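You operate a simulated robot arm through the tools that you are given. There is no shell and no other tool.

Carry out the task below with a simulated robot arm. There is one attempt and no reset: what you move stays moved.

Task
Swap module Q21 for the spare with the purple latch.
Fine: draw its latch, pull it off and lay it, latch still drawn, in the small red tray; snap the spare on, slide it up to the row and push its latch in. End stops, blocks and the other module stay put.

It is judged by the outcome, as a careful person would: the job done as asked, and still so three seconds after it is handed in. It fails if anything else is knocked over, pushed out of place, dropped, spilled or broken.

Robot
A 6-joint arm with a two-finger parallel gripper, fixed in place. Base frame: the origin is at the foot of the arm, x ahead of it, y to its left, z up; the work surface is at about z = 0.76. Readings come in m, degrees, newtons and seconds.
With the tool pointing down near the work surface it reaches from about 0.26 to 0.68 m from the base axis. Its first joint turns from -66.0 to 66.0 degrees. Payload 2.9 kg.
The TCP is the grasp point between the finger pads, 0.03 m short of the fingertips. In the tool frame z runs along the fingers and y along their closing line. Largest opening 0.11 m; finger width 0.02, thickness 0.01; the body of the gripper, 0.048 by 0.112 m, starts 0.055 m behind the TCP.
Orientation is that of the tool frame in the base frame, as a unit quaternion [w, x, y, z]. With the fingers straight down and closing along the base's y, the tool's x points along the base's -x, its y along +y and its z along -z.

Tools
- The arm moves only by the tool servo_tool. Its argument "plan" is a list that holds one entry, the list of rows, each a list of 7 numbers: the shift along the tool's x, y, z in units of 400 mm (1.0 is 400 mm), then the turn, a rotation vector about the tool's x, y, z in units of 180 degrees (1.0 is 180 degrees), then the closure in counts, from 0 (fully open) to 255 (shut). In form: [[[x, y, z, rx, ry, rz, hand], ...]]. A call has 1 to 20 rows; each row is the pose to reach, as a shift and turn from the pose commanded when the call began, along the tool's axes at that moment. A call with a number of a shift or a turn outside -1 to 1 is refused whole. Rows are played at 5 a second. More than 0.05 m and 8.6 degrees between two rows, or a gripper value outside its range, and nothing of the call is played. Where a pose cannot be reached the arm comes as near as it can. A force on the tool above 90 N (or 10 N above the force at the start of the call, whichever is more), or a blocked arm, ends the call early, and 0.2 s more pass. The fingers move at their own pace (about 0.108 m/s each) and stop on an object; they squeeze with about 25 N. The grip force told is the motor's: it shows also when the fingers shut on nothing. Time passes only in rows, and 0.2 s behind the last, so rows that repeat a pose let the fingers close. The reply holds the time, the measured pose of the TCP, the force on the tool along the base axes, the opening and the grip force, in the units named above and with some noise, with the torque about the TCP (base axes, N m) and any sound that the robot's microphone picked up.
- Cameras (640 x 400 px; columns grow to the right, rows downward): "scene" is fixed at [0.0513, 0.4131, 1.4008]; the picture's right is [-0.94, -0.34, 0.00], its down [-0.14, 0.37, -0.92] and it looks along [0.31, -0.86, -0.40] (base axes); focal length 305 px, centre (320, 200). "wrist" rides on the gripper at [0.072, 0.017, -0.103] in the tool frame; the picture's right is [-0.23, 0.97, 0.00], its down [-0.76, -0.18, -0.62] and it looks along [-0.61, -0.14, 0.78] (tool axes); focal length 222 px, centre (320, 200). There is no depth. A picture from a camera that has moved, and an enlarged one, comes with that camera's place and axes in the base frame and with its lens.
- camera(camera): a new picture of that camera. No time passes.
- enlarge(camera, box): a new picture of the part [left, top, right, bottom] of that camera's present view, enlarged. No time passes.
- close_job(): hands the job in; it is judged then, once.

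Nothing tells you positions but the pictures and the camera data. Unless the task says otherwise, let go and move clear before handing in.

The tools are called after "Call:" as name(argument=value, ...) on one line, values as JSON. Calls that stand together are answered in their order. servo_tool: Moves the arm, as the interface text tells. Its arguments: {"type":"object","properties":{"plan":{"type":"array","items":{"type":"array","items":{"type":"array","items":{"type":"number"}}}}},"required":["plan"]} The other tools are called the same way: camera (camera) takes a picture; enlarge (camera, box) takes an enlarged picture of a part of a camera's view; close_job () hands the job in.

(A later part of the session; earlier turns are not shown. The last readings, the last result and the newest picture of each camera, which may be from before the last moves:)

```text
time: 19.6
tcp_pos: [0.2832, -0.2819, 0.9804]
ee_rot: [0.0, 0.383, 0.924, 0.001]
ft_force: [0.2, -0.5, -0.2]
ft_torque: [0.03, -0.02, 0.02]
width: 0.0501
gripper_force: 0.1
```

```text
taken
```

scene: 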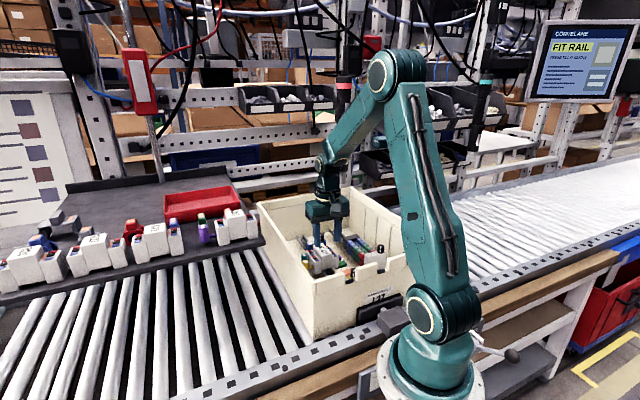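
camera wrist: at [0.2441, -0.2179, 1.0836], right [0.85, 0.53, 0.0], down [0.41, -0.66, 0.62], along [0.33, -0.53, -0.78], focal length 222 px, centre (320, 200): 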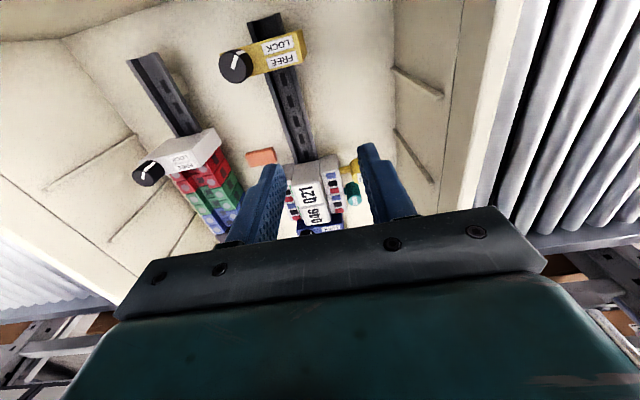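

Now tilting the tool 15° (wrist toward the robot, away from the driver) about the closing axis and moving to a pre-grasp 50 mm above the module.

Call:
servo_tool(plan=[[[0, 0, 0.04, 0, -0.0417, 0, 139], [0, 0, 0.08, 0, -0.0833, 0, 139], [-0.05, -0.02, 0.12, 0, -0.0833, 0, 139], [-0.1, -0.045, 0.137, 0, -0.0833, 0, 139], [-0.15, -0.07, 0.137, 0, -0.0833, 0, 139], [-0.2065, -0.0903, 0.137, 0, -0.0833, 0, 139], [-0.2065, -0.0903, 0.137, 0, -0.0833, 0, 139]]])

Call:
camera(camera="wrist")

Call:
camera(camera="scene")

```text
time: 21.2
tcp_pos: [0.3158, -0.3653, 0.9243]
ee_rot: [0.121, 0.379, 0.916, -0.05]
ft_force: [0.4, 0.8, -0.5]
ft_torque: [0.04, 0.01, 0.03]
width: 0.0501
gripper_force: 0.2
```

```text
taken
camera wrist: at [0.2601, -0.2852, 1.0065], right [0.84, 0.53, 0.06], down [0.28, -0.53, 0.8], along [0.46, -0.66, -0.6], focal length 222 px, centre (320, 200)
```

wrist: 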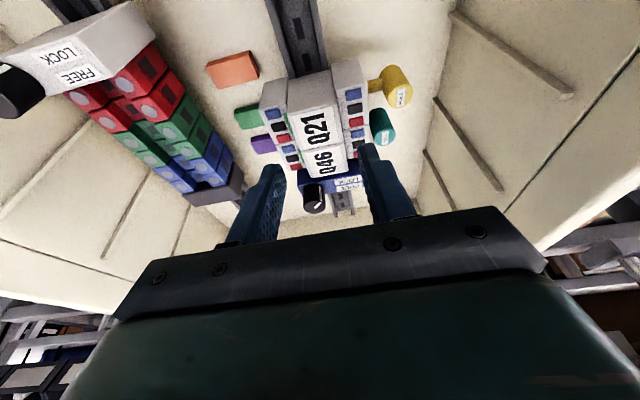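

```text
taken
```

scene: 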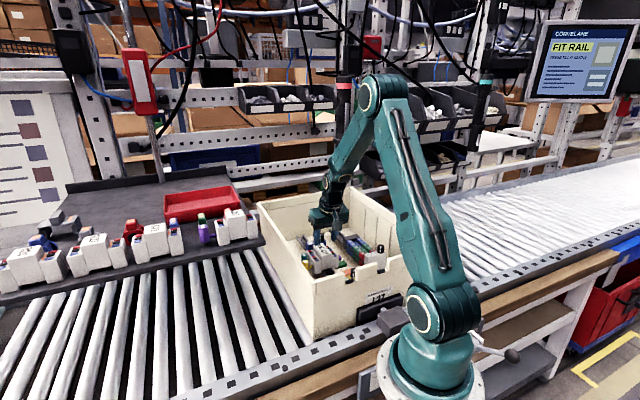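

Pre-grasp reached at the expected pose. Zooming in to verify the centre-block alignment and latch state.

Call:
enlarge(camera="wrist", box=[230, 60, 420, 210])

Call:
enlarge(camera="scene", box=[295, 165, 365, 280])

```text
2.67 times, centred on (325, 135) of wrist
camera zoom: at [0.2601, -0.2852, 1.0065], right [0.84, 0.53, 0.06], down [0.28, -0.53, 0.8], along [0.46, -0.66, -0.6], focal length 592 px, centre (307, 373)
```

zoom: 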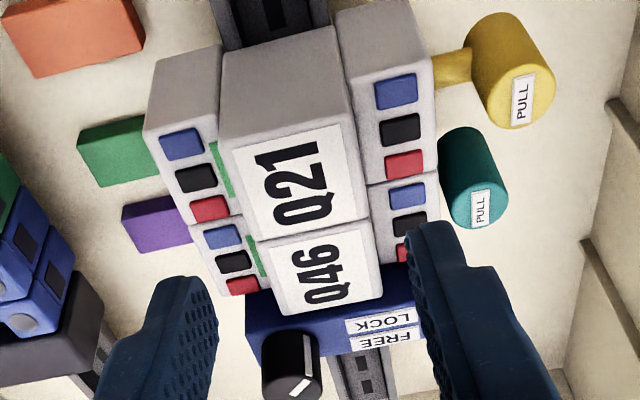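

```text
3.48 times, centred on (330, 222) of scene
camera zoom: at [0.0514, 0.4131, 1.4008], right [-0.94, -0.34, 0.0], down [-0.14, 0.37, -0.92], along [0.31, -0.86, -0.4], focal length 1061 px, centre (285, 122)
```

zoom: 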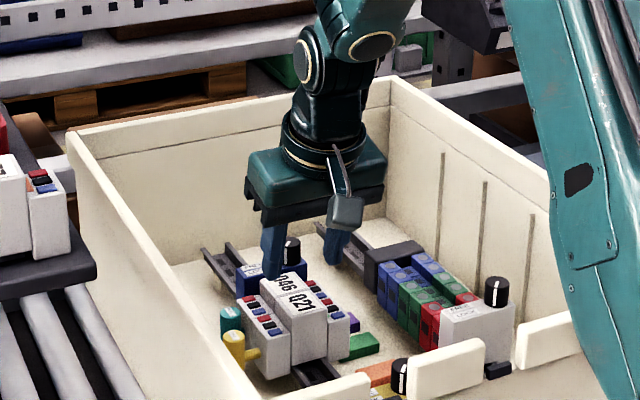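

Alignment is good (block centre p≈-0.034, TCP p=-0.035), latch clearly drawn. Descending vertically to TCP z≈0.877, tips just above the wing tops.

Call:
servo_tool(plan=[[[0.0077, 0.001, 0.0286, 0, 0, 0, 139], [0.0153, 0.001, 0.0571, 0, 0, 0, 139], [0.023, 0.001, 0.0857, 0, 0, 0, 139], [0.0306, 0.001, 0.1142, 0, 0, 0, 139], [0.0306, 0.001, 0.1142, 0, 0, 0, 139]]])

Call:
enlarge(camera="wrist", box=[220, 60, 440, 220])

Call:
enlarge(camera="scene", box=[295, 195, 355, 280])

```text
time: 22.4
tcp_pos: [0.3165, -0.3659, 0.8771]
ee_rot: [0.12, 0.38, 0.916, -0.051]
ft_force: [0.3, -0.3, 1.4]
ft_torque: [0.01, 0.02, 0.03]
width: 0.0503
gripper_force: 0.0
```

```text
2.50 times, centred on (330, 140) of wrist
camera zoom: at [0.2599, -0.2851, 0.9585], right [0.84, 0.53, 0.06], down [0.28, -0.53, 0.8], along [0.46, -0.66, -0.6], focal length 555 px, centre (295, 350)
```

zoom: 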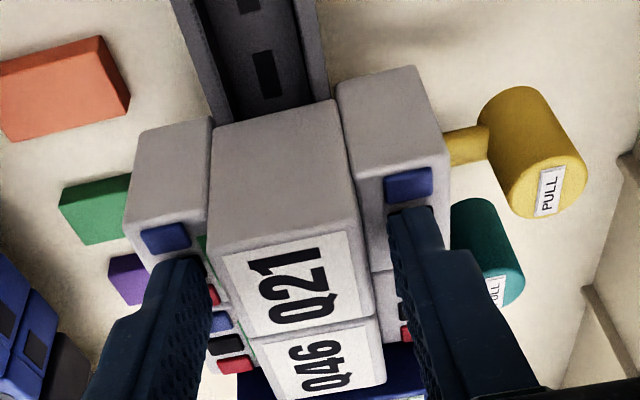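

```text
4.71 times, centred on (325, 238) of scene
camera zoom: at [0.0514, 0.4131, 1.4008], right [-0.94, -0.34, 0.0], down [-0.14, 0.37, -0.92], along [0.31, -0.86, -0.4], focal length 1435 px, centre (296, 24)
```

zoom: 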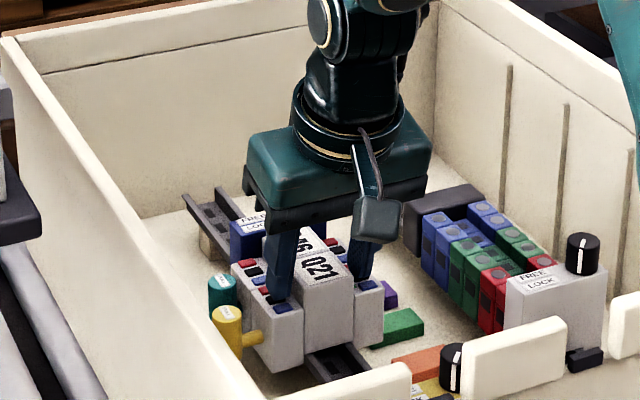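

The tips straddle the centre block just above the wings with no contact force. Closing the grip.

Call:
servo_tool(plan=[[[0, 0, 0, 0, 0, 0, 200], [0, 0, 0, 0, 0, 0, 255], [0, 0, 0, 0, 0, 0, 255], [0, 0, 0, 0, 0, 0, 255]]])

Call:
enlarge(camera="wrist", box=[220, 60, 440, 220])

```text
time: 23.4
tcp_pos: [0.3157, -0.3658, 0.8769]
ee_rot: [0.121, 0.379, 0.916, -0.05]
ft_force: [0.1, -0.8, 0.1]
ft_torque: [-0.05, -0.06, 0.01]
width: 0.0375
gripper_force: 24.9
```

```text
2.50 times, centred on (330, 140) of wrist
camera zoom: at [0.2599, -0.2851, 0.9585], right [0.84, 0.53, 0.06], down [0.28, -0.53, 0.8], along [0.46, -0.66, -0.6], focal length 555 px, centre (295, 350)
```

zoom: 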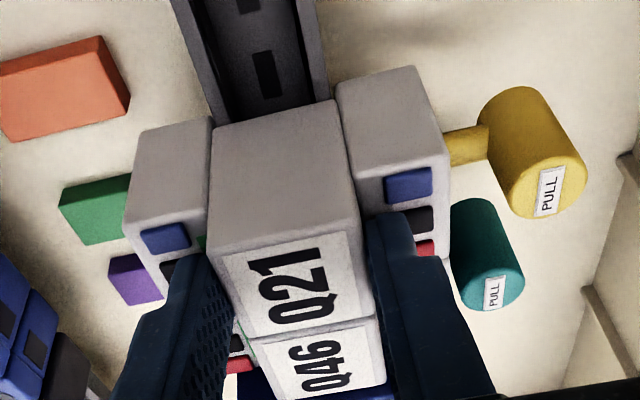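

Firm grip on the block (37.5 mm). Lifting slowly 12 mm straight up, watching force.

Call:
servo_tool(plan=[[[-0.0016, 0, -0.006, 0, 0, 0, 255], [-0.0032, 0, -0.0121, 0, 0, 0, 255], [-0.0049, 0, -0.0181, 0, 0, 0, 255], [-0.0065, 0, -0.0242, 0, 0, 0, 255], [-0.0078, 0, -0.029, 0, 0, 0, 255], [-0.0078, 0, -0.029, 0, 0, 0, 255]]])

Call:
enlarge(camera="wrist", box=[220, 60, 440, 220])

Call:
enlarge(camera="scene", box=[295, 195, 355, 280])

```text
time: 24.8
tcp_pos: [0.3166, -0.3649, 0.8899]
ee_rot: [0.121, 0.379, 0.916, -0.05]
ft_force: [0.6, -0.6, -1.8]
ft_torque: [0.03, 0.01, -0.01]
width: 0.0375
gripper_force: 25.4
```

```text
2.50 times, centred on (330, 140) of wrist
camera zoom: at [0.2604, -0.2849, 0.9714], right [0.84, 0.53, 0.06], down [0.28, -0.53, 0.8], along [0.46, -0.66, -0.6], focal length 555 px, centre (295, 350)
```

zoom: 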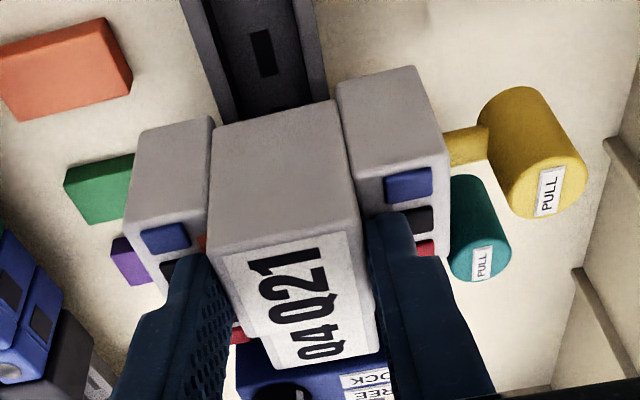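

```text
4.71 times, centred on (325, 238) of scene
camera zoom: at [0.0514, 0.4131, 1.4008], right [-0.94, -0.34, 0.0], down [-0.14, 0.37, -0.92], along [0.31, -0.86, -0.4], focal length 1435 px, centre (296, 24)
```

zoom: 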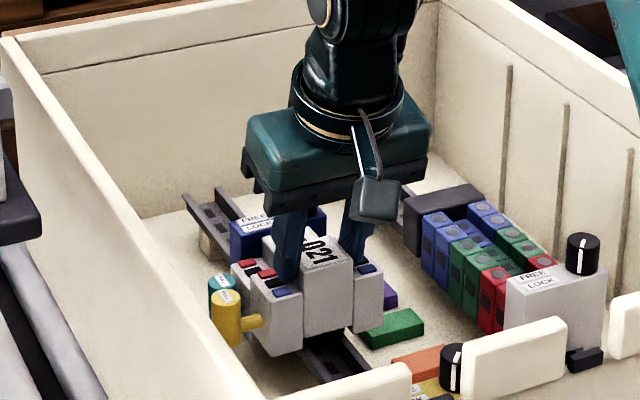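

Q21 came off cleanly (only ~2 N), Q46 is undisturbed. Now I move it away from the driver (toward the robot, +p) and rise to z≈1.21.

Call:
servo_tool(plan=[[[0.0238, 0.015, -0.0271, 0, 0, 0, 255], [0.0476, 0.03, -0.0542, 0, 0, 0, 255], [0.0714, 0.045, -0.0812, 0, 0, 0, 255], [0.0952, 0.06, -0.1083, 0, 0, 0, 255], [0.119, 0.075, -0.1354, 0, 0, 0, 255], [0.0964, 0.075, -0.2199, 0, 0, 0, 255], [0.0737, 0.075, -0.3045, 0, 0, 0, 255], [0.0511, 0.075, -0.389, 0, 0, 0, 255], [0.0284, 0.075, -0.4735, 0, 0, 0, 255], [0.0058, 0.075, -0.558, 0, 0, 0, 255], [-0.0169, 0.075, -0.6426, 0, 0, 0, 255], [-0.0395, 0.075, -0.7271, 0, 0, 0, 255], [-0.0622, 0.075, -0.8116, 0, 0, 0, 255], [-0.0622, 0.075, -0.8116, 0, 0, 0, 255]]])

Call:
camera(camera="wrist")

Call:
camera(camera="scene")

```text
time: 27.8
tcp_pos: [0.2947, -0.3012, 1.2113]
ee_rot: [0.121, 0.379, 0.916, -0.05]
ft_force: [-0.1, -0.2, 0.1]
ft_torque: [0.02, -0.02, 0.01]
width: 0.0
gripper_force: 24.8
```

```text
taken
camera wrist: at [0.2386, -0.2208, 1.2925], right [0.84, 0.53, 0.06], down [0.28, -0.53, 0.8], along [0.46, -0.66, -0.6], focal length 222 px, centre (320, 200)
```

wrist: 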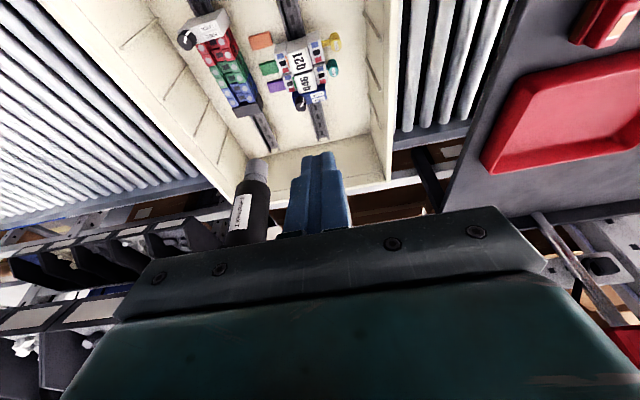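

```text
taken
```

scene: 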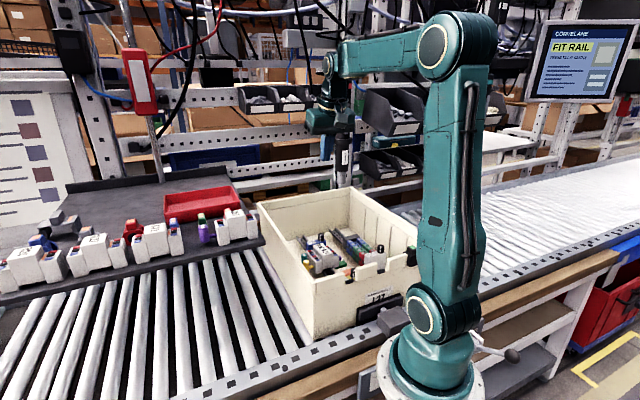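

The module slipped from the grip and appears to be back at its place on the rail. I'll look closely at its state before doing anything else.

Call:
enlarge(camera="wrist", box=[240, 10, 360, 140])

Call:
enlarge(camera="scene", box=[295, 220, 355, 280])

Call:
enlarge(camera="scene", box=[300, 60, 400, 200])

```text
3.08 times, centred on (300, 75) of wrist
camera zoom: at [0.2386, -0.2208, 1.2925], right [0.84, 0.53, 0.06], down [0.28, -0.53, 0.8], along [0.46, -0.66, -0.6], focal length 684 px, centre (382, 585)
```

zoom: 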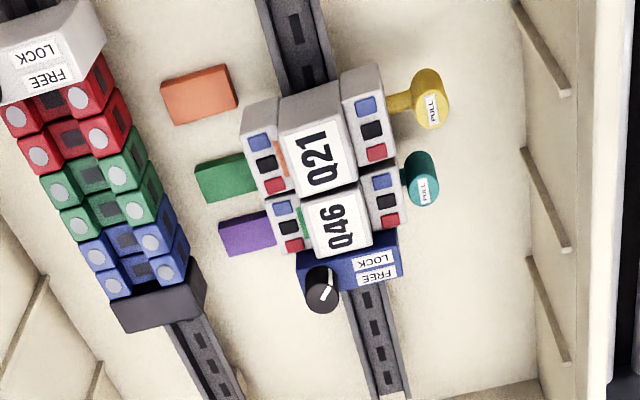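

```text
6.67 times, centred on (325, 250) of scene
camera zoom: at [0.0513, 0.4131, 1.4008], right [-0.94, -0.34, 0.0], down [-0.14, 0.37, -0.92], along [0.31, -0.86, -0.4], focal length 2033 px, centre (287, -133)
```

zoom: 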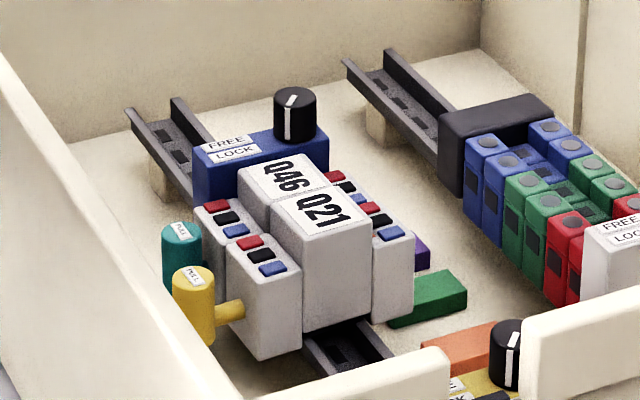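

```text
2.86 times, centred on (350, 130) of scene
camera zoom: at [0.0513, 0.4131, 1.4008], right [-0.94, -0.34, 0.0], down [-0.14, 0.37, -0.92], along [0.31, -0.86, -0.4], focal length 871 px, centre (234, 400)
```

zoom: 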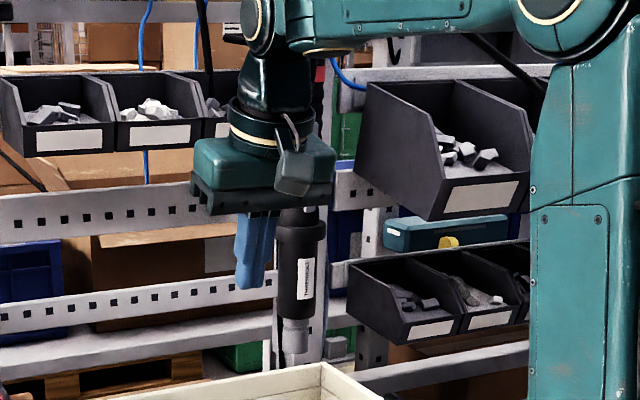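

Q21 is sitting upright on the rail next to Q46 with its latch still drawn; the short 12–15 mm grip evidently slipped early. I'll go back down along the same safe path, inspect, then slide it away from Q46 so I can take a much deeper grip along the rail direction.

Call:
servo_tool(plan=[[[0.0227, 0, 0.0845, 0, 0, 0, 139], [0.0453, 0, 0.169, 0, 0, 0, 139], [0.068, 0, 0.2536, 0, 0, 0, 139], [0.0906, 0, 0.3381, 0, 0, 0, 139], [0.1133, 0, 0.4226, 0, 0, 0, 139], [0.1359, 0, 0.5072, 0, 0, 0, 139], [0.1586, 0, 0.5917, 0, 0, 0, 139], [0.1812, 0, 0.6762, 0, 0, 0, 139], [0.1812, 0, 0.6762, 0, 0, 0, 139]]])

Call:
camera(camera="wrist")

Call:
enlarge(camera="scene", box=[295, 205, 365, 280])

```text
time: 29.8
tcp_pos: [0.2958, -0.3016, 0.93]
ee_rot: [0.121, 0.38, 0.916, -0.05]
ft_force: [0.0, -0.3, 0.1]
ft_torque: [0.01, 0.03, 0.0]
width: 0.0504
gripper_force: 0.1
```

```text
taken
camera wrist: at [0.2388, -0.2209, 1.0115], right [0.84, 0.53, 0.06], down [0.28, -0.53, 0.8], along [0.46, -0.66, -0.6], focal length 222 px, centre (320, 200)
```

wrist: 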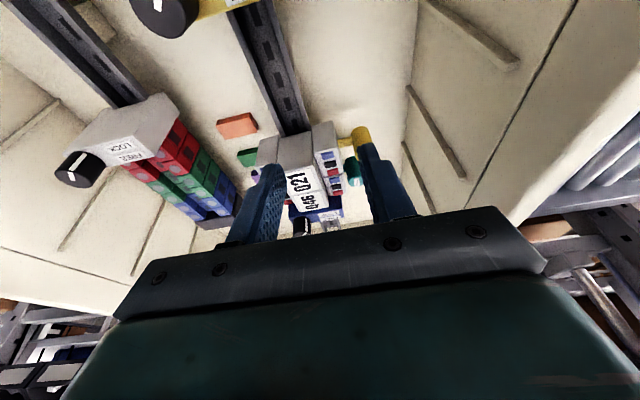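

```text
5.33 times, centred on (330, 242) of scene
camera zoom: at [0.0514, 0.4131, 1.4008], right [-0.94, -0.34, 0.0], down [-0.14, 0.37, -0.92], along [0.31, -0.86, -0.4], focal length 1627 px, centre (267, -27)
```

zoom: 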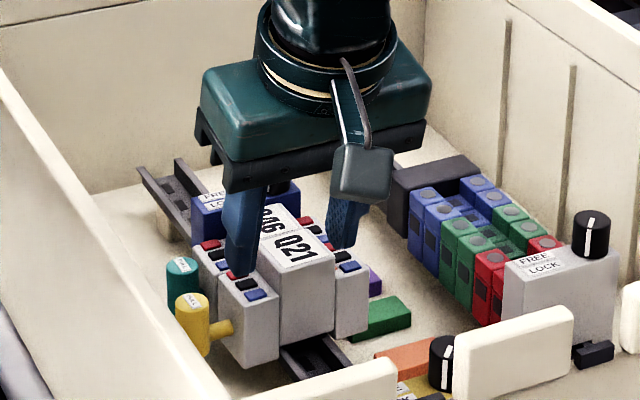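

Call:
enlarge(camera="wrist", box=[220, 90, 400, 240])

Call:
enlarge(camera="scene", box=[308, 230, 342, 276])

```text
2.67 times, centred on (310, 165) of wrist
camera zoom: at [0.2388, -0.2209, 1.0115], right [0.84, 0.53, 0.06], down [0.28, -0.53, 0.8], along [0.46, -0.66, -0.6], focal length 592 px, centre (347, 293)
```

zoom: 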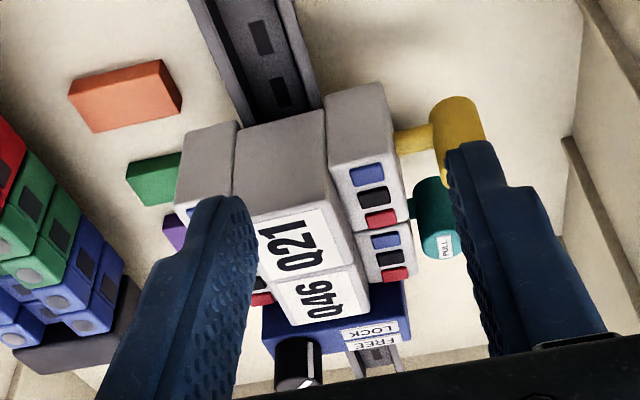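

```text
8.70 times, centred on (325, 253) of scene
camera zoom: at [0.0514, 0.4131, 1.4008], right [-0.94, -0.34, 0.0], down [-0.14, 0.37, -0.92], along [0.31, -0.86, -0.4], focal length 2652 px, centre (276, -261)
```

zoom: 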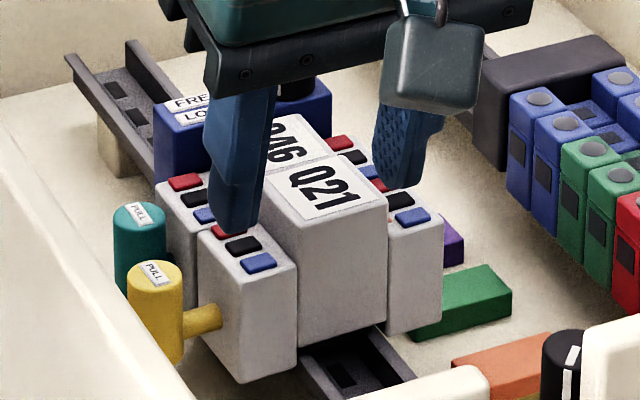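

Q21 sits on the rail with the latch drawn, practically at its original spot. I'll re-grip the centre block, slide it (no lift) ~40 mm along the rail away from Q46, then re-grip deeply along the rail axis.

Call:
servo_tool(plan=[[[-0.035, -0.0188, 0.0126, 0, 0, 0, 139], [-0.07, -0.0375, 0.0252, 0, 0, 0, 139], [-0.105, -0.0563, 0.0378, 0, 0, 0, 139], [-0.1397, -0.075, 0.0504, 0, 0, 0, 139], [-0.1397, -0.075, 0.0504, 0, 0, 0, 139], [-0.1316, -0.075, 0.0806, 0, 0, 0, 139], [-0.1235, -0.075, 0.1107, 0, 0, 0, 139], [-0.1154, -0.075, 0.1409, 0, 0, 0, 139], [-0.1078, -0.075, 0.1695, 0, 0, 0, 139], [-0.1078, -0.075, 0.1695, 0, 0, 0, 139]]])

Call:
enlarge(camera="wrist", box=[220, 60, 440, 220])

Call:
enlarge(camera="scene", box=[305, 215, 350, 276])

```text
time: 32.0
tcp_pos: [0.3166, -0.365, 0.8762]
ee_rot: [0.121, 0.379, 0.916, -0.051]
ft_force: [1.1, -0.1, 2.0]
ft_torque: [-0.03, -0.03, 0.0]
width: 0.0503
gripper_force: 0.1
```

```text
2.50 times, centred on (330, 140) of wrist
camera zoom: at [0.2597, -0.284, 0.9569], right [0.84, 0.53, 0.06], down [0.28, -0.53, 0.8], along [0.46, -0.66, -0.6], focal length 555 px, centre (295, 350)
```

zoom: 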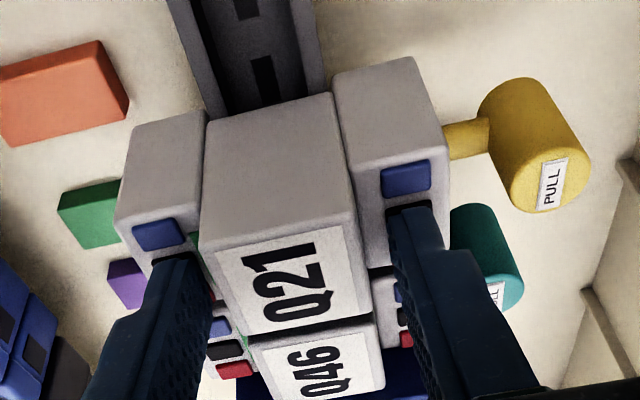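

```text
6.56 times, centred on (328, 246) of scene
camera zoom: at [0.0513, 0.4131, 1.4008], right [-0.94, -0.34, 0.0], down [-0.14, 0.37, -0.92], along [0.31, -0.86, -0.4], focal length 2000 px, centre (271, -98)
```

zoom: 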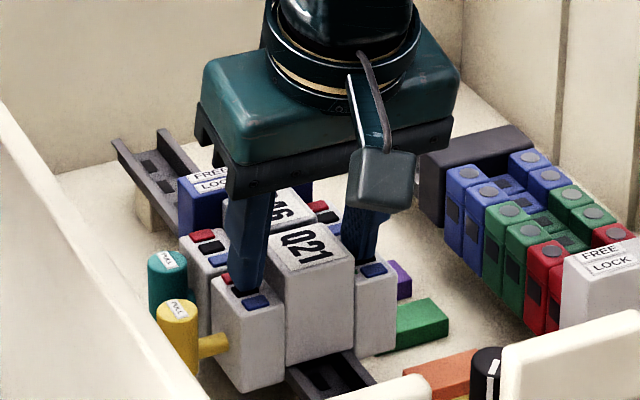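

Good position, a small gap to Q46 is visible. Closing and sliding Q21 along the rail toward the robot by 42 mm, gently.

Call:
servo_tool(plan=[[[0, 0, 0, 0, 0, 0, 200], [0, 0, 0, 0, 0, 0, 255], [0, 0, 0, 0, 0, 0, 255], [0, 0, 0, 0, 0, 0, 255], [0.0127, 0, -0.0034, 0, 0, 0, 255], [0.0254, 0, -0.0068, 0, 0, 0, 255], [0.038, 0, -0.0102, 0, 0, 0, 255], [0.0507, 0, -0.0136, 0, 0, 0, 255], [0.0634, 0, -0.017, 0, 0, 0, 255], [0.076, 0, -0.0204, 0, 0, 0, 255], [0.0887, 0, -0.0238, 0, 0, 0, 255], [0.1014, 0, -0.0272, 0, 0, 0, 255], [0.1014, 0, -0.0272, 0, 0, 0, 255]]])

Call:
camera(camera="wrist")

Call:
enlarge(camera="scene", box=[305, 215, 350, 286])

```text
time: 34.8
tcp_pos: [0.2864, -0.3355, 0.8753]
ee_rot: [0.12, 0.38, 0.916, -0.051]
ft_force: [1.1, -3.3, -5.6]
ft_torque: [-0.13, -0.15, -0.09]
width: 0.0376
gripper_force: 24.9
```

```text
taken
camera wrist: at [0.2299, -0.2549, 0.9567], right [0.84, 0.53, 0.06], down [0.28, -0.53, 0.8], along [0.46, -0.66, -0.6], focal length 222 px, centre (320, 200)
```

wrist: 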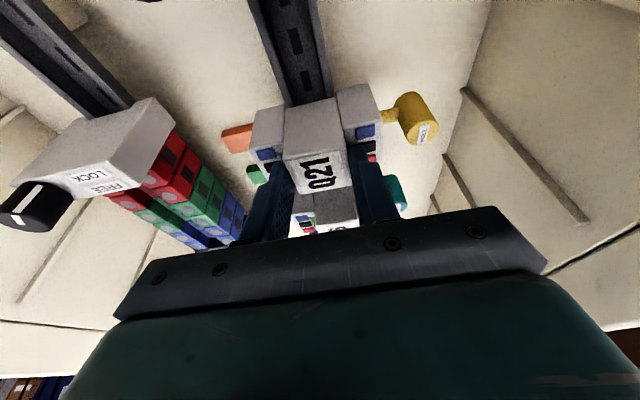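

```text
5.63 times, centred on (328, 250) of scene
camera zoom: at [0.0514, 0.4129, 1.4009], right [-0.94, -0.34, 0.0], down [-0.14, 0.37, -0.92], along [0.31, -0.86, -0.4], focal length 1718 px, centre (278, -84)
```

zoom: 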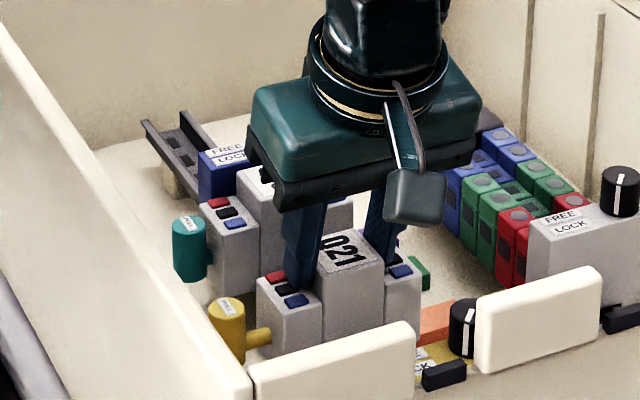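

Slid fine; there's now a ~44 mm gap to Q46. Releasing, rising 60 mm and un-tilting, to re-grip along the rail direction.

Call:
servo_tool(plan=[[[0, 0, 0, 0, 0, 0, 139], [0, 0, 0, 0, 0, 0, 139], [-0.0097, 0, -0.0362, 0, 0, 0, 139], [-0.0194, 0, -0.0725, 0, 0, 0, 139], [-0.0291, 0, -0.1087, 0, 0, 0, 139], [-0.0388, 0, -0.1449, 0, 0, 0, 139], [-0.0388, 0, -0.1449, 0, 0.0417, 0, 139], [-0.0388, 0, -0.1449, 0, 0.0833, 0, 139], [-0.0388, 0, -0.1449, 0, 0.0833, 0, 139]]])

Call:
camera(camera="wrist")

Call:
enlarge(camera="scene", box=[305, 215, 350, 286])

```text
time: 36.8
tcp_pos: [0.2874, -0.3348, 0.9364]
ee_rot: [0.0, 0.383, 0.924, 0.001]
ft_force: [0.3, 0.6, 0.3]
ft_torque: [0.02, 0.0, 0.0]
width: 0.0501
gripper_force: 0.1
```

```text
taken
camera wrist: at [0.2472, -0.2716, 1.0397], right [0.85, 0.53, 0.0], down [0.41, -0.66, 0.62], along [0.33, -0.53, -0.78], focal length 222 px, centre (320, 200)
```

wrist: 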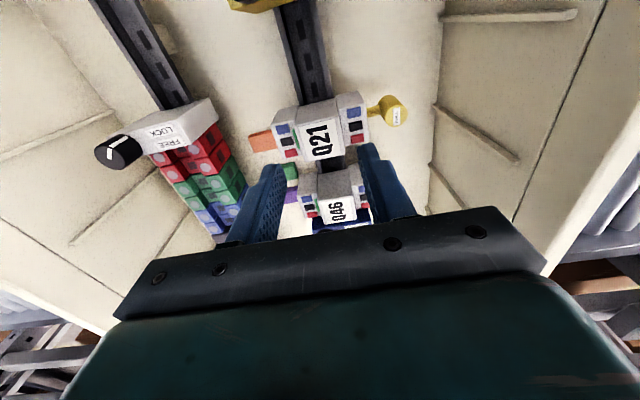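

```text
5.63 times, centred on (328, 250) of scene
camera zoom: at [0.0514, 0.4131, 1.4008], right [-0.94, -0.34, 0.0], down [-0.14, 0.37, -0.92], along [0.31, -0.86, -0.4], focal length 1718 px, centre (278, -84)
```

zoom: 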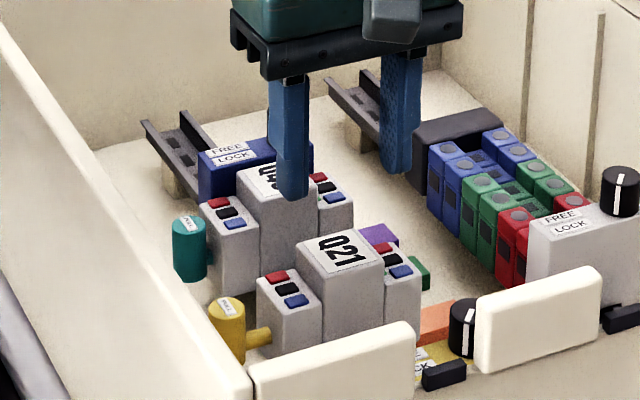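

Q21 is now clear of Q46. Rotating the tool -90° in place so the fingers close along the rail.

Call:
servo_tool(plan=[[[0, 0, -0.01, 0, 0, -0.0417, 139], [0, 0, -0.02, 0, 0, -0.0833, 139], [0, 0, -0.02, 0, 0, -0.125, 139], [0, 0, -0.02, 0, 0, -0.1667, 139], [0, 0, -0.02, 0, 0, -0.2083, 139], [0, 0, -0.02, 0, 0, -0.25, 139], [0, 0, -0.02, 0, 0, -0.2917, 120], [0, 0, -0.02, 0, 0, -0.3333, 120], [0, 0, -0.02, 0, 0, -0.375, 120], [0, 0, -0.02, 0, 0, -0.4167, 120], [0, 0, -0.02, 0, 0, -0.4583, 120], [0, 0, -0.02, 0, 0, -0.5, 120], [0, 0, -0.02, 0, 0, -0.5, 120]]])

Call:
camera(camera="wrist")

Call:
enlarge(camera="scene", box=[300, 160, 370, 290])

```text
time: 39.6
tcp_pos: [0.2869, -0.3354, 0.9429]
ee_rot: [0.0, -0.383, 0.924, 0.001]
ft_force: [-0.1, 0.8, 0.1]
ft_torque: [0.0, -0.04, 0.02]
width: 0.0582
gripper_force: 0.0
```

```text
taken
camera wrist: at [0.2232, -0.3742, 1.0469], right [-0.53, 0.85, 0.0], down [0.66, 0.41, 0.62], along [0.53, 0.33, -0.78], focal length 222 px, centre (320, 200)
```

wrist: 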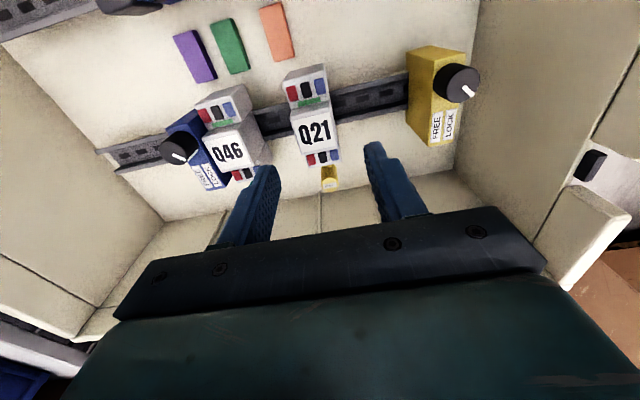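

```text
3.08 times, centred on (335, 225) of scene
camera zoom: at [0.0513, 0.4131, 1.4008], right [-0.94, -0.34, 0.0], down [-0.14, 0.37, -0.92], along [0.31, -0.86, -0.4], focal length 938 px, centre (274, 123)
```

zoom: 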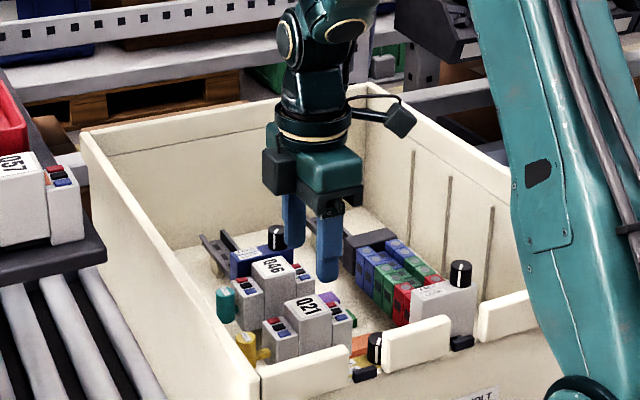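

Call:
enlarge(camera="wrist", box=[200, 40, 400, 210])

```text
2.35 times, centred on (300, 125) of wrist
camera zoom: at [0.2232, -0.3742, 1.0469], right [-0.53, 0.85, 0.0], down [0.66, 0.41, 0.62], along [0.53, 0.33, -0.78], focal length 523 px, centre (367, 376)
```

zoom: 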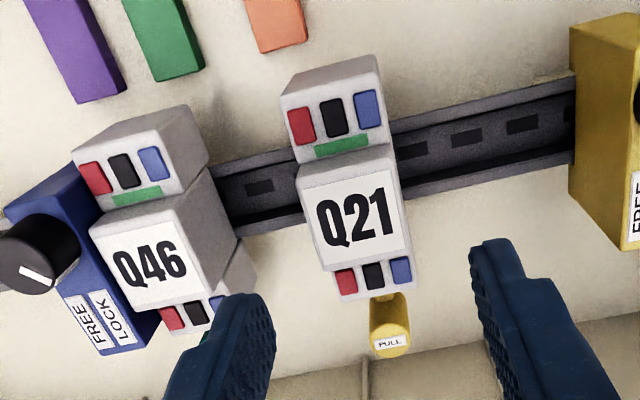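

Clear view: Q21 centre at s≈0.443, p≈-0.033, rail lip top ≈0.80. I'll descend with fingers on both sides of the module (TCP z≈0.845, tips ≈0.815) for a deep grip.

Call:
servo_tool(plan=[[[-0.0033, -0.0083, 0.03, 0, 0, 0, 120], [-0.0033, -0.0083, 0.07, 0, 0, 0, 120], [-0.0033, -0.0083, 0.11, 0, 0, 0, 120], [-0.0033, -0.0083, 0.15, 0, 0, 0, 120], [-0.0033, -0.0083, 0.18, 0, 0, 0, 120], [-0.0033, -0.0083, 0.21, 0, 0, 0, 120], [-0.0033, -0.0083, 0.23, 0, 0, 0, 120], [-0.0033, -0.0083, 0.2448, 0, 0, 0, 120], [-0.0033, -0.0083, 0.2448, 0, 0, 0, 120]]])

Call:
camera(camera="wrist")

Call:
enlarge(camera="scene", box=[300, 200, 360, 290])

```text
time: 41.6
tcp_pos: [0.2896, -0.3372, 0.8456]
ee_rot: [0.0, -0.382, 0.924, -0.001]
ft_force: [-0.1, 0.0, 0.1]
ft_torque: [0.0, 0.02, 0.02]
width: 0.0581
gripper_force: 0.2
```

```text
taken
camera wrist: at [0.2262, -0.3762, 0.9489], right [-0.53, 0.85, 0.0], down [0.66, 0.41, 0.62], along [0.53, 0.33, -0.78], focal length 222 px, centre (320, 200)
```

wrist: 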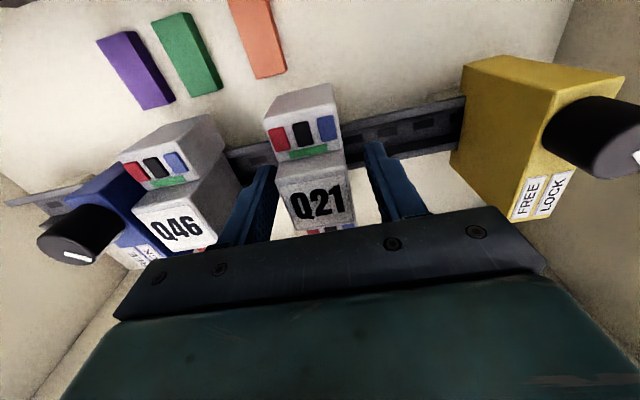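

```text
4.44 times, centred on (330, 245) of scene
camera zoom: at [0.0514, 0.4131, 1.4008], right [-0.94, -0.34, 0.0], down [-0.14, 0.37, -0.92], along [0.31, -0.86, -0.4], focal length 1356 px, centre (276, 0)
```

zoom: 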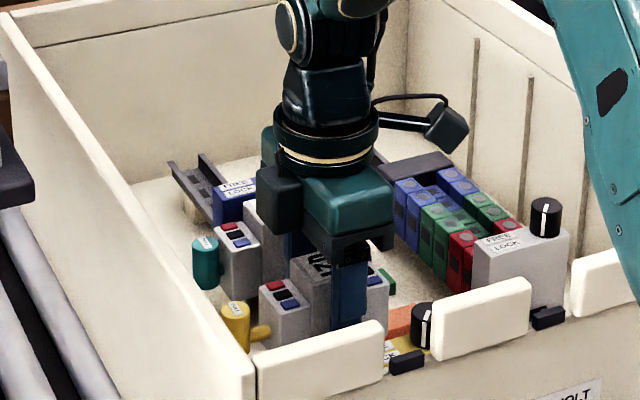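

Fingers are deep on both sides of Q21. Closing the grip.

Call:
servo_tool(plan=[[[0, 0, 0, 0, 0, 0, 160], [0, 0, 0, 0, 0, 0, 200], [0, 0, 0, 0, 0, 0, 255], [0, 0, 0, 0, 0, 0, 255], [0, 0, 0, 0, 0, 0, 255]]])

Call:
enlarge(camera="wrist", box=[200, 60, 460, 240])

```text
time: 42.8
tcp_pos: [0.2897, -0.3365, 0.8469]
ee_rot: [0.001, -0.383, 0.924, 0.0]
ft_force: [0.4, -1.2, -1.2]
ft_torque: [-0.02, -0.03, 0.01]
width: 0.0358
gripper_force: 25.1
```

```text
2.22 times, centred on (330, 150) of wrist
camera zoom: at [0.2263, -0.3763, 0.9491], right [-0.53, 0.85, 0.0], down [0.66, 0.41, 0.62], along [0.53, 0.33, -0.78], focal length 494 px, centre (298, 311)
```

zoom: 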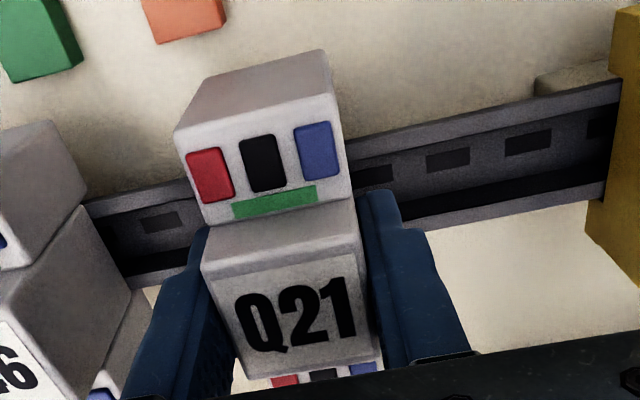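

Gripped at 35.8 mm with full-depth contact. Lifting straight up 20 mm, slowly.

Call:
servo_tool(plan=[[[0, 0, -0.005, 0, 0, 0, 255], [0, 0, -0.01, 0, 0, 0, 255], [0, 0, -0.018, 0, 0, 0, 255], [0, 0, -0.026, 0, 0, 0, 255], [0, 0, -0.034, 0, 0, 0, 255], [0, 0, -0.042, 0, 0, 0, 255], [0, 0, -0.05, 0, 0, 0, 255], [0, 0, -0.05, 0, 0, 0, 255]]])

Call:
camera(camera="wrist")

Call:
enlarge(camera="scene", box=[300, 200, 360, 290])

```text
time: 44.6
tcp_pos: [0.2907, -0.337, 0.8661]
ee_rot: [0.0, -0.382, 0.924, 0.0]
ft_force: [-0.1, 0.9, -2.5]
ft_torque: [-0.02, 0.02, 0.0]
width: 0.0359
gripper_force: 25.1
```

```text
taken
camera wrist: at [0.2263, -0.376, 0.9692], right [-0.53, 0.85, 0.0], down [0.66, 0.41, 0.62], along [0.53, 0.33, -0.78], focal length 222 px, centre (320, 200)
```

wrist: 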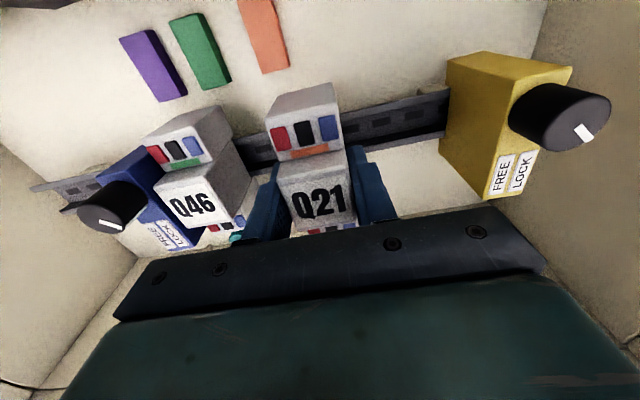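

```text
4.44 times, centred on (330, 245) of scene
camera zoom: at [0.0514, 0.4131, 1.4008], right [-0.94, -0.34, 0.0], down [-0.14, 0.37, -0.92], along [0.31, -0.86, -0.4], focal length 1356 px, centre (276, 0)
```

zoom: 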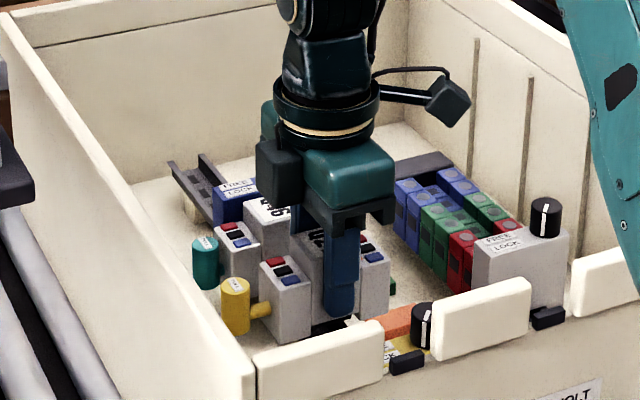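

The deep grip holds, and the indicator strip on the wing turned from green (seated) to orange (off). Rising further while moving away from the driver, then up to z≈1.2.

Call:
servo_tool(plan=[[[0, 0, -0.0425, 0, 0, 0, 255], [0, 0, -0.085, 0, 0, 0, 255], [-0.0188, 0.025, -0.11, 0, 0, 0, 255], [-0.0375, 0.05, -0.135, 0, 0, 0, 255], [-0.0563, 0.075, -0.16, 0, 0, 0, 255], [-0.075, 0.1, -0.185, 0, 0, 0, 255], [-0.075, 0.1, -0.26, 0, 0, 0, 255], [-0.075, 0.1, -0.34, 0, 0, 0, 255], [-0.075, 0.1, -0.42, 0, 0, 0, 255], [-0.075, 0.1, -0.5, 0, 0, 0, 255], [-0.075, 0.1, -0.58, 0, 0, 0, 255], [-0.075, 0.1, -0.66, 0, 0, 0, 255], [-0.075, 0.1, -0.75, 0, 0, 0, 255], [-0.075, 0.1, -0.835, 0, 0, 0, 255], [-0.075, 0.1, -0.835, 0, 0, 0, 255]]])

Call:
camera(camera="wrist")

Call:
camera(camera="scene")

```text
time: 47.8
tcp_pos: [0.2826, -0.2858, 1.1996]
ee_rot: [0.0, -0.383, 0.924, 0.0]
ft_force: [-0.2, 0.1, -1.6]
ft_torque: [-0.02, 0.06, 0.0]
width: 0.0357
gripper_force: 25.3
```

```text
taken
camera wrist: at [0.2196, -0.3252, 1.3036], right [-0.53, 0.85, 0.0], down [0.66, 0.41, 0.62], along [0.53, 0.33, -0.78], focal length 222 px, centre (320, 200)
```

wrist: 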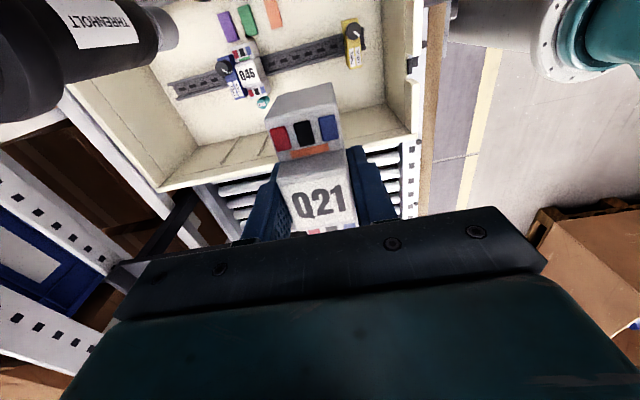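

```text
taken
```

scene: 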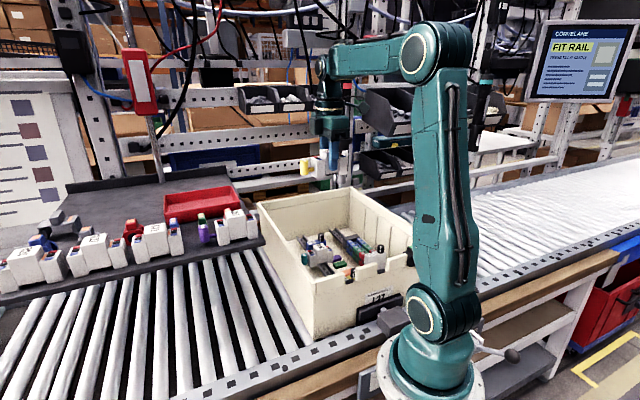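

Q21 is held securely. Moving toward the tray at constant height to an observation point for measuring the tray with the wrist camera.

Call:
servo_tool(plan=[[[-0.06, -0.03, 0, 0, 0, 0, 255], [-0.12, -0.08, 0, 0, 0, 0, 255], [-0.18, -0.13, 0, 0, 0, 0, 255], [-0.24, -0.18, 0, 0, 0, 0, 255], [-0.28, -0.22, 0, 0, 0, 0, 255], [-0.3058, -0.245, 0, 0, 0, 0, 255], [-0.3058, -0.245, 0, 0, 0, 0, 255]]])

Call:
camera(camera="wrist")

Call:
camera(camera="scene")

```text
time: 49.4
tcp_pos: [0.4386, -0.2694, 1.1999]
ee_rot: [0.0, -0.382, 0.924, 0.0]
ft_force: [-0.5, 0.4, -1.5]
ft_torque: [-0.01, -0.04, 0.03]
width: 0.0356
gripper_force: 24.6
```

```text
taken
camera wrist: at [0.3753, -0.309, 1.3034], right [-0.53, 0.85, 0.0], down [0.66, 0.41, 0.62], along [0.53, 0.33, -0.78], focal length 222 px, centre (320, 200)
```

wrist: 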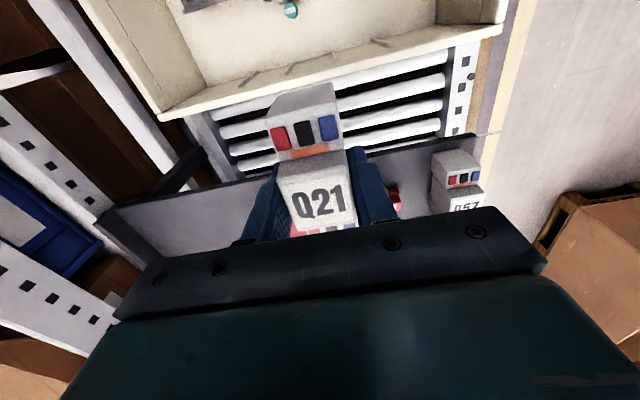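

```text
taken
```

scene: 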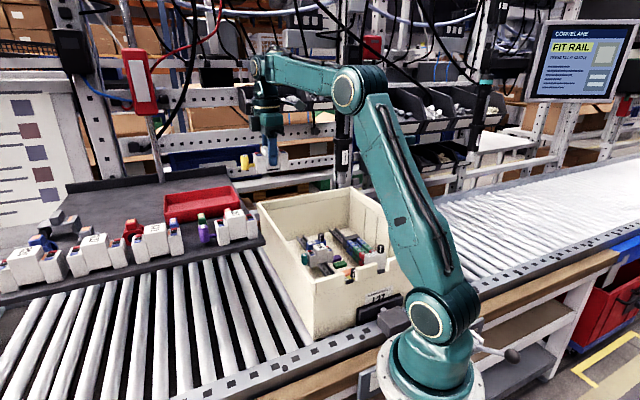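

The module hides the tray from the wrist camera, but the scene camera gives the tray at s≈0.485–0.605, p≈0.209–0.386 (centre ≈ (0.596,-0.176)). Moving over it at z=1.2 and checking.

Call:
servo_tool(plan=[[[-0.07, -0.02, 0, 0, 0, 0, 255], [-0.14, -0.04, 0, 0, 0, 0, 255], [-0.21, -0.06, 0, 0, 0, 0, 255], [-0.28, -0.08, 0, 0, 0, 0, 255], [-0.34, -0.095, 0, 0, 0, 0, 255], [-0.3935, -0.106, 0, 0, 0, 0, 255], [-0.3935, -0.106, 0, 0, 0, 0, 255]]])

Call:
camera(camera="wrist")

Call:
camera(camera="scene")

Call:
enlarge(camera="scene", box=[140, 120, 270, 250])

```text
time: 51.0
tcp_pos: [0.5667, -0.1842, 1.1923]
ee_rot: [0.0, -0.383, 0.924, 0.0]
ft_force: [0.3, -1.3, -1.2]
ft_torque: [0.01, 0.0, 0.04]
width: 0.0359
gripper_force: 24.8
out of reach, approached as far as the arm can: row 5, 6, 7
```

```text
taken
camera wrist: at [0.5035, -0.2229, 1.2956], right [-0.53, 0.85, 0.0], down [0.66, 0.41, 0.62], along [0.53, 0.33, -0.78], focal length 222 px, centre (320, 200)
```

wrist: 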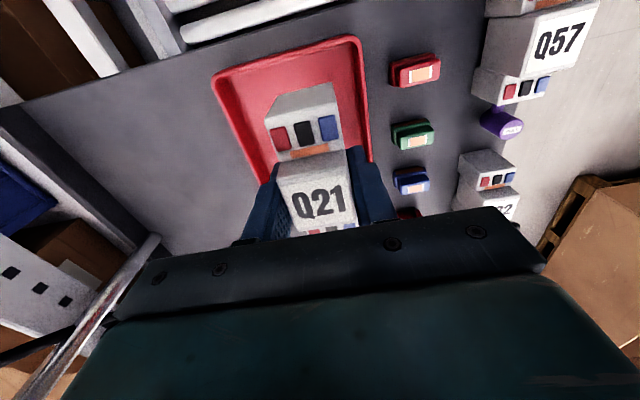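

```text
taken
```

scene: 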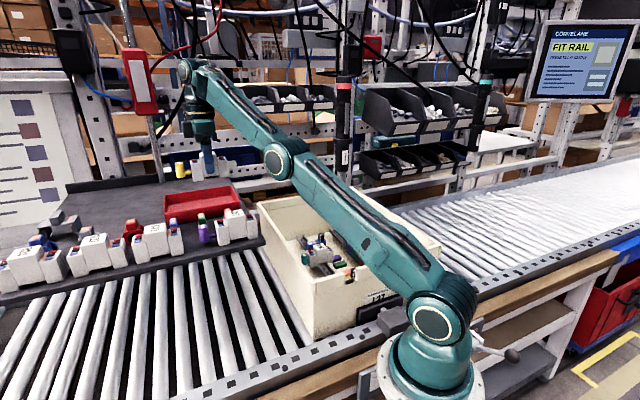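

```text
3.08 times, centred on (205, 185) of scene
camera zoom: at [0.0514, 0.4131, 1.4008], right [-0.94, -0.34, 0.0], down [-0.14, 0.37, -0.92], along [0.31, -0.86, -0.4], focal length 938 px, centre (674, 246)
```

zoom: 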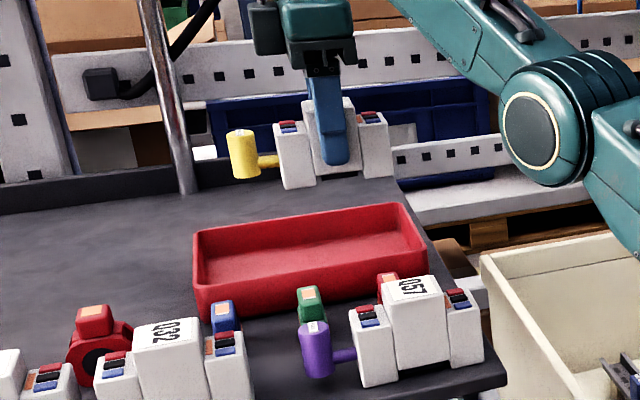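

The arm was at its reach limit at this height, but the tray is now clearly visible beneath: rim s≈0.487–0.611, p≈0.215–0.39. I'll lower 45 mm and pull slightly inward (s≈0.53, p≈0.283), staying above the rim, and check the pose.

Call:
servo_tool(plan=[[[-0.005, 0.011, 0.03, 0, 0, 0, 255], [-0.01, 0.022, 0.06, 0, 0, 0, 255], [-0.015, 0.0325, 0.09, 0, 0, 0, 255], [-0.015, 0.0325, 0.1125, 0, 0, 0, 255], [-0.015, 0.0325, 0.1125, 0, 0, 0, 255]]])

Call:
camera(camera="wrist")

Call:
enlarge(camera="scene", box=[140, 120, 270, 250])

```text
time: 52.2
tcp_pos: [0.5641, -0.1711, 1.1472]
ee_rot: [0.0, -0.382, 0.924, 0.0]
ft_force: [0.2, 0.1, -1.9]
ft_torque: [0.01, -0.01, 0.0]
width: 0.0359
gripper_force: 24.6
```

```text
taken
camera wrist: at [0.4992, -0.2097, 1.2512], right [-0.53, 0.85, 0.0], down [0.66, 0.41, 0.62], along [0.53, 0.33, -0.78], focal length 222 px, centre (320, 200)
```

wrist: 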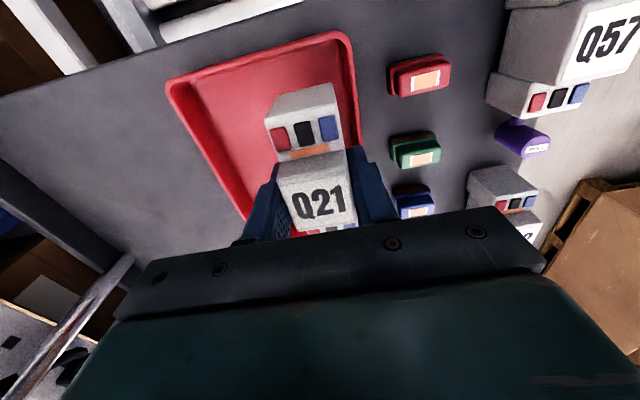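

```text
3.08 times, centred on (205, 185) of scene
camera zoom: at [0.0514, 0.4131, 1.4008], right [-0.94, -0.34, 0.0], down [-0.14, 0.37, -0.92], along [0.31, -0.86, -0.4], focal length 938 px, centre (674, 246)
```

zoom: 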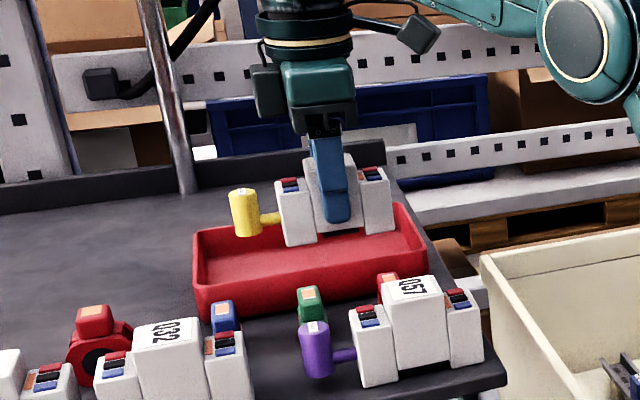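

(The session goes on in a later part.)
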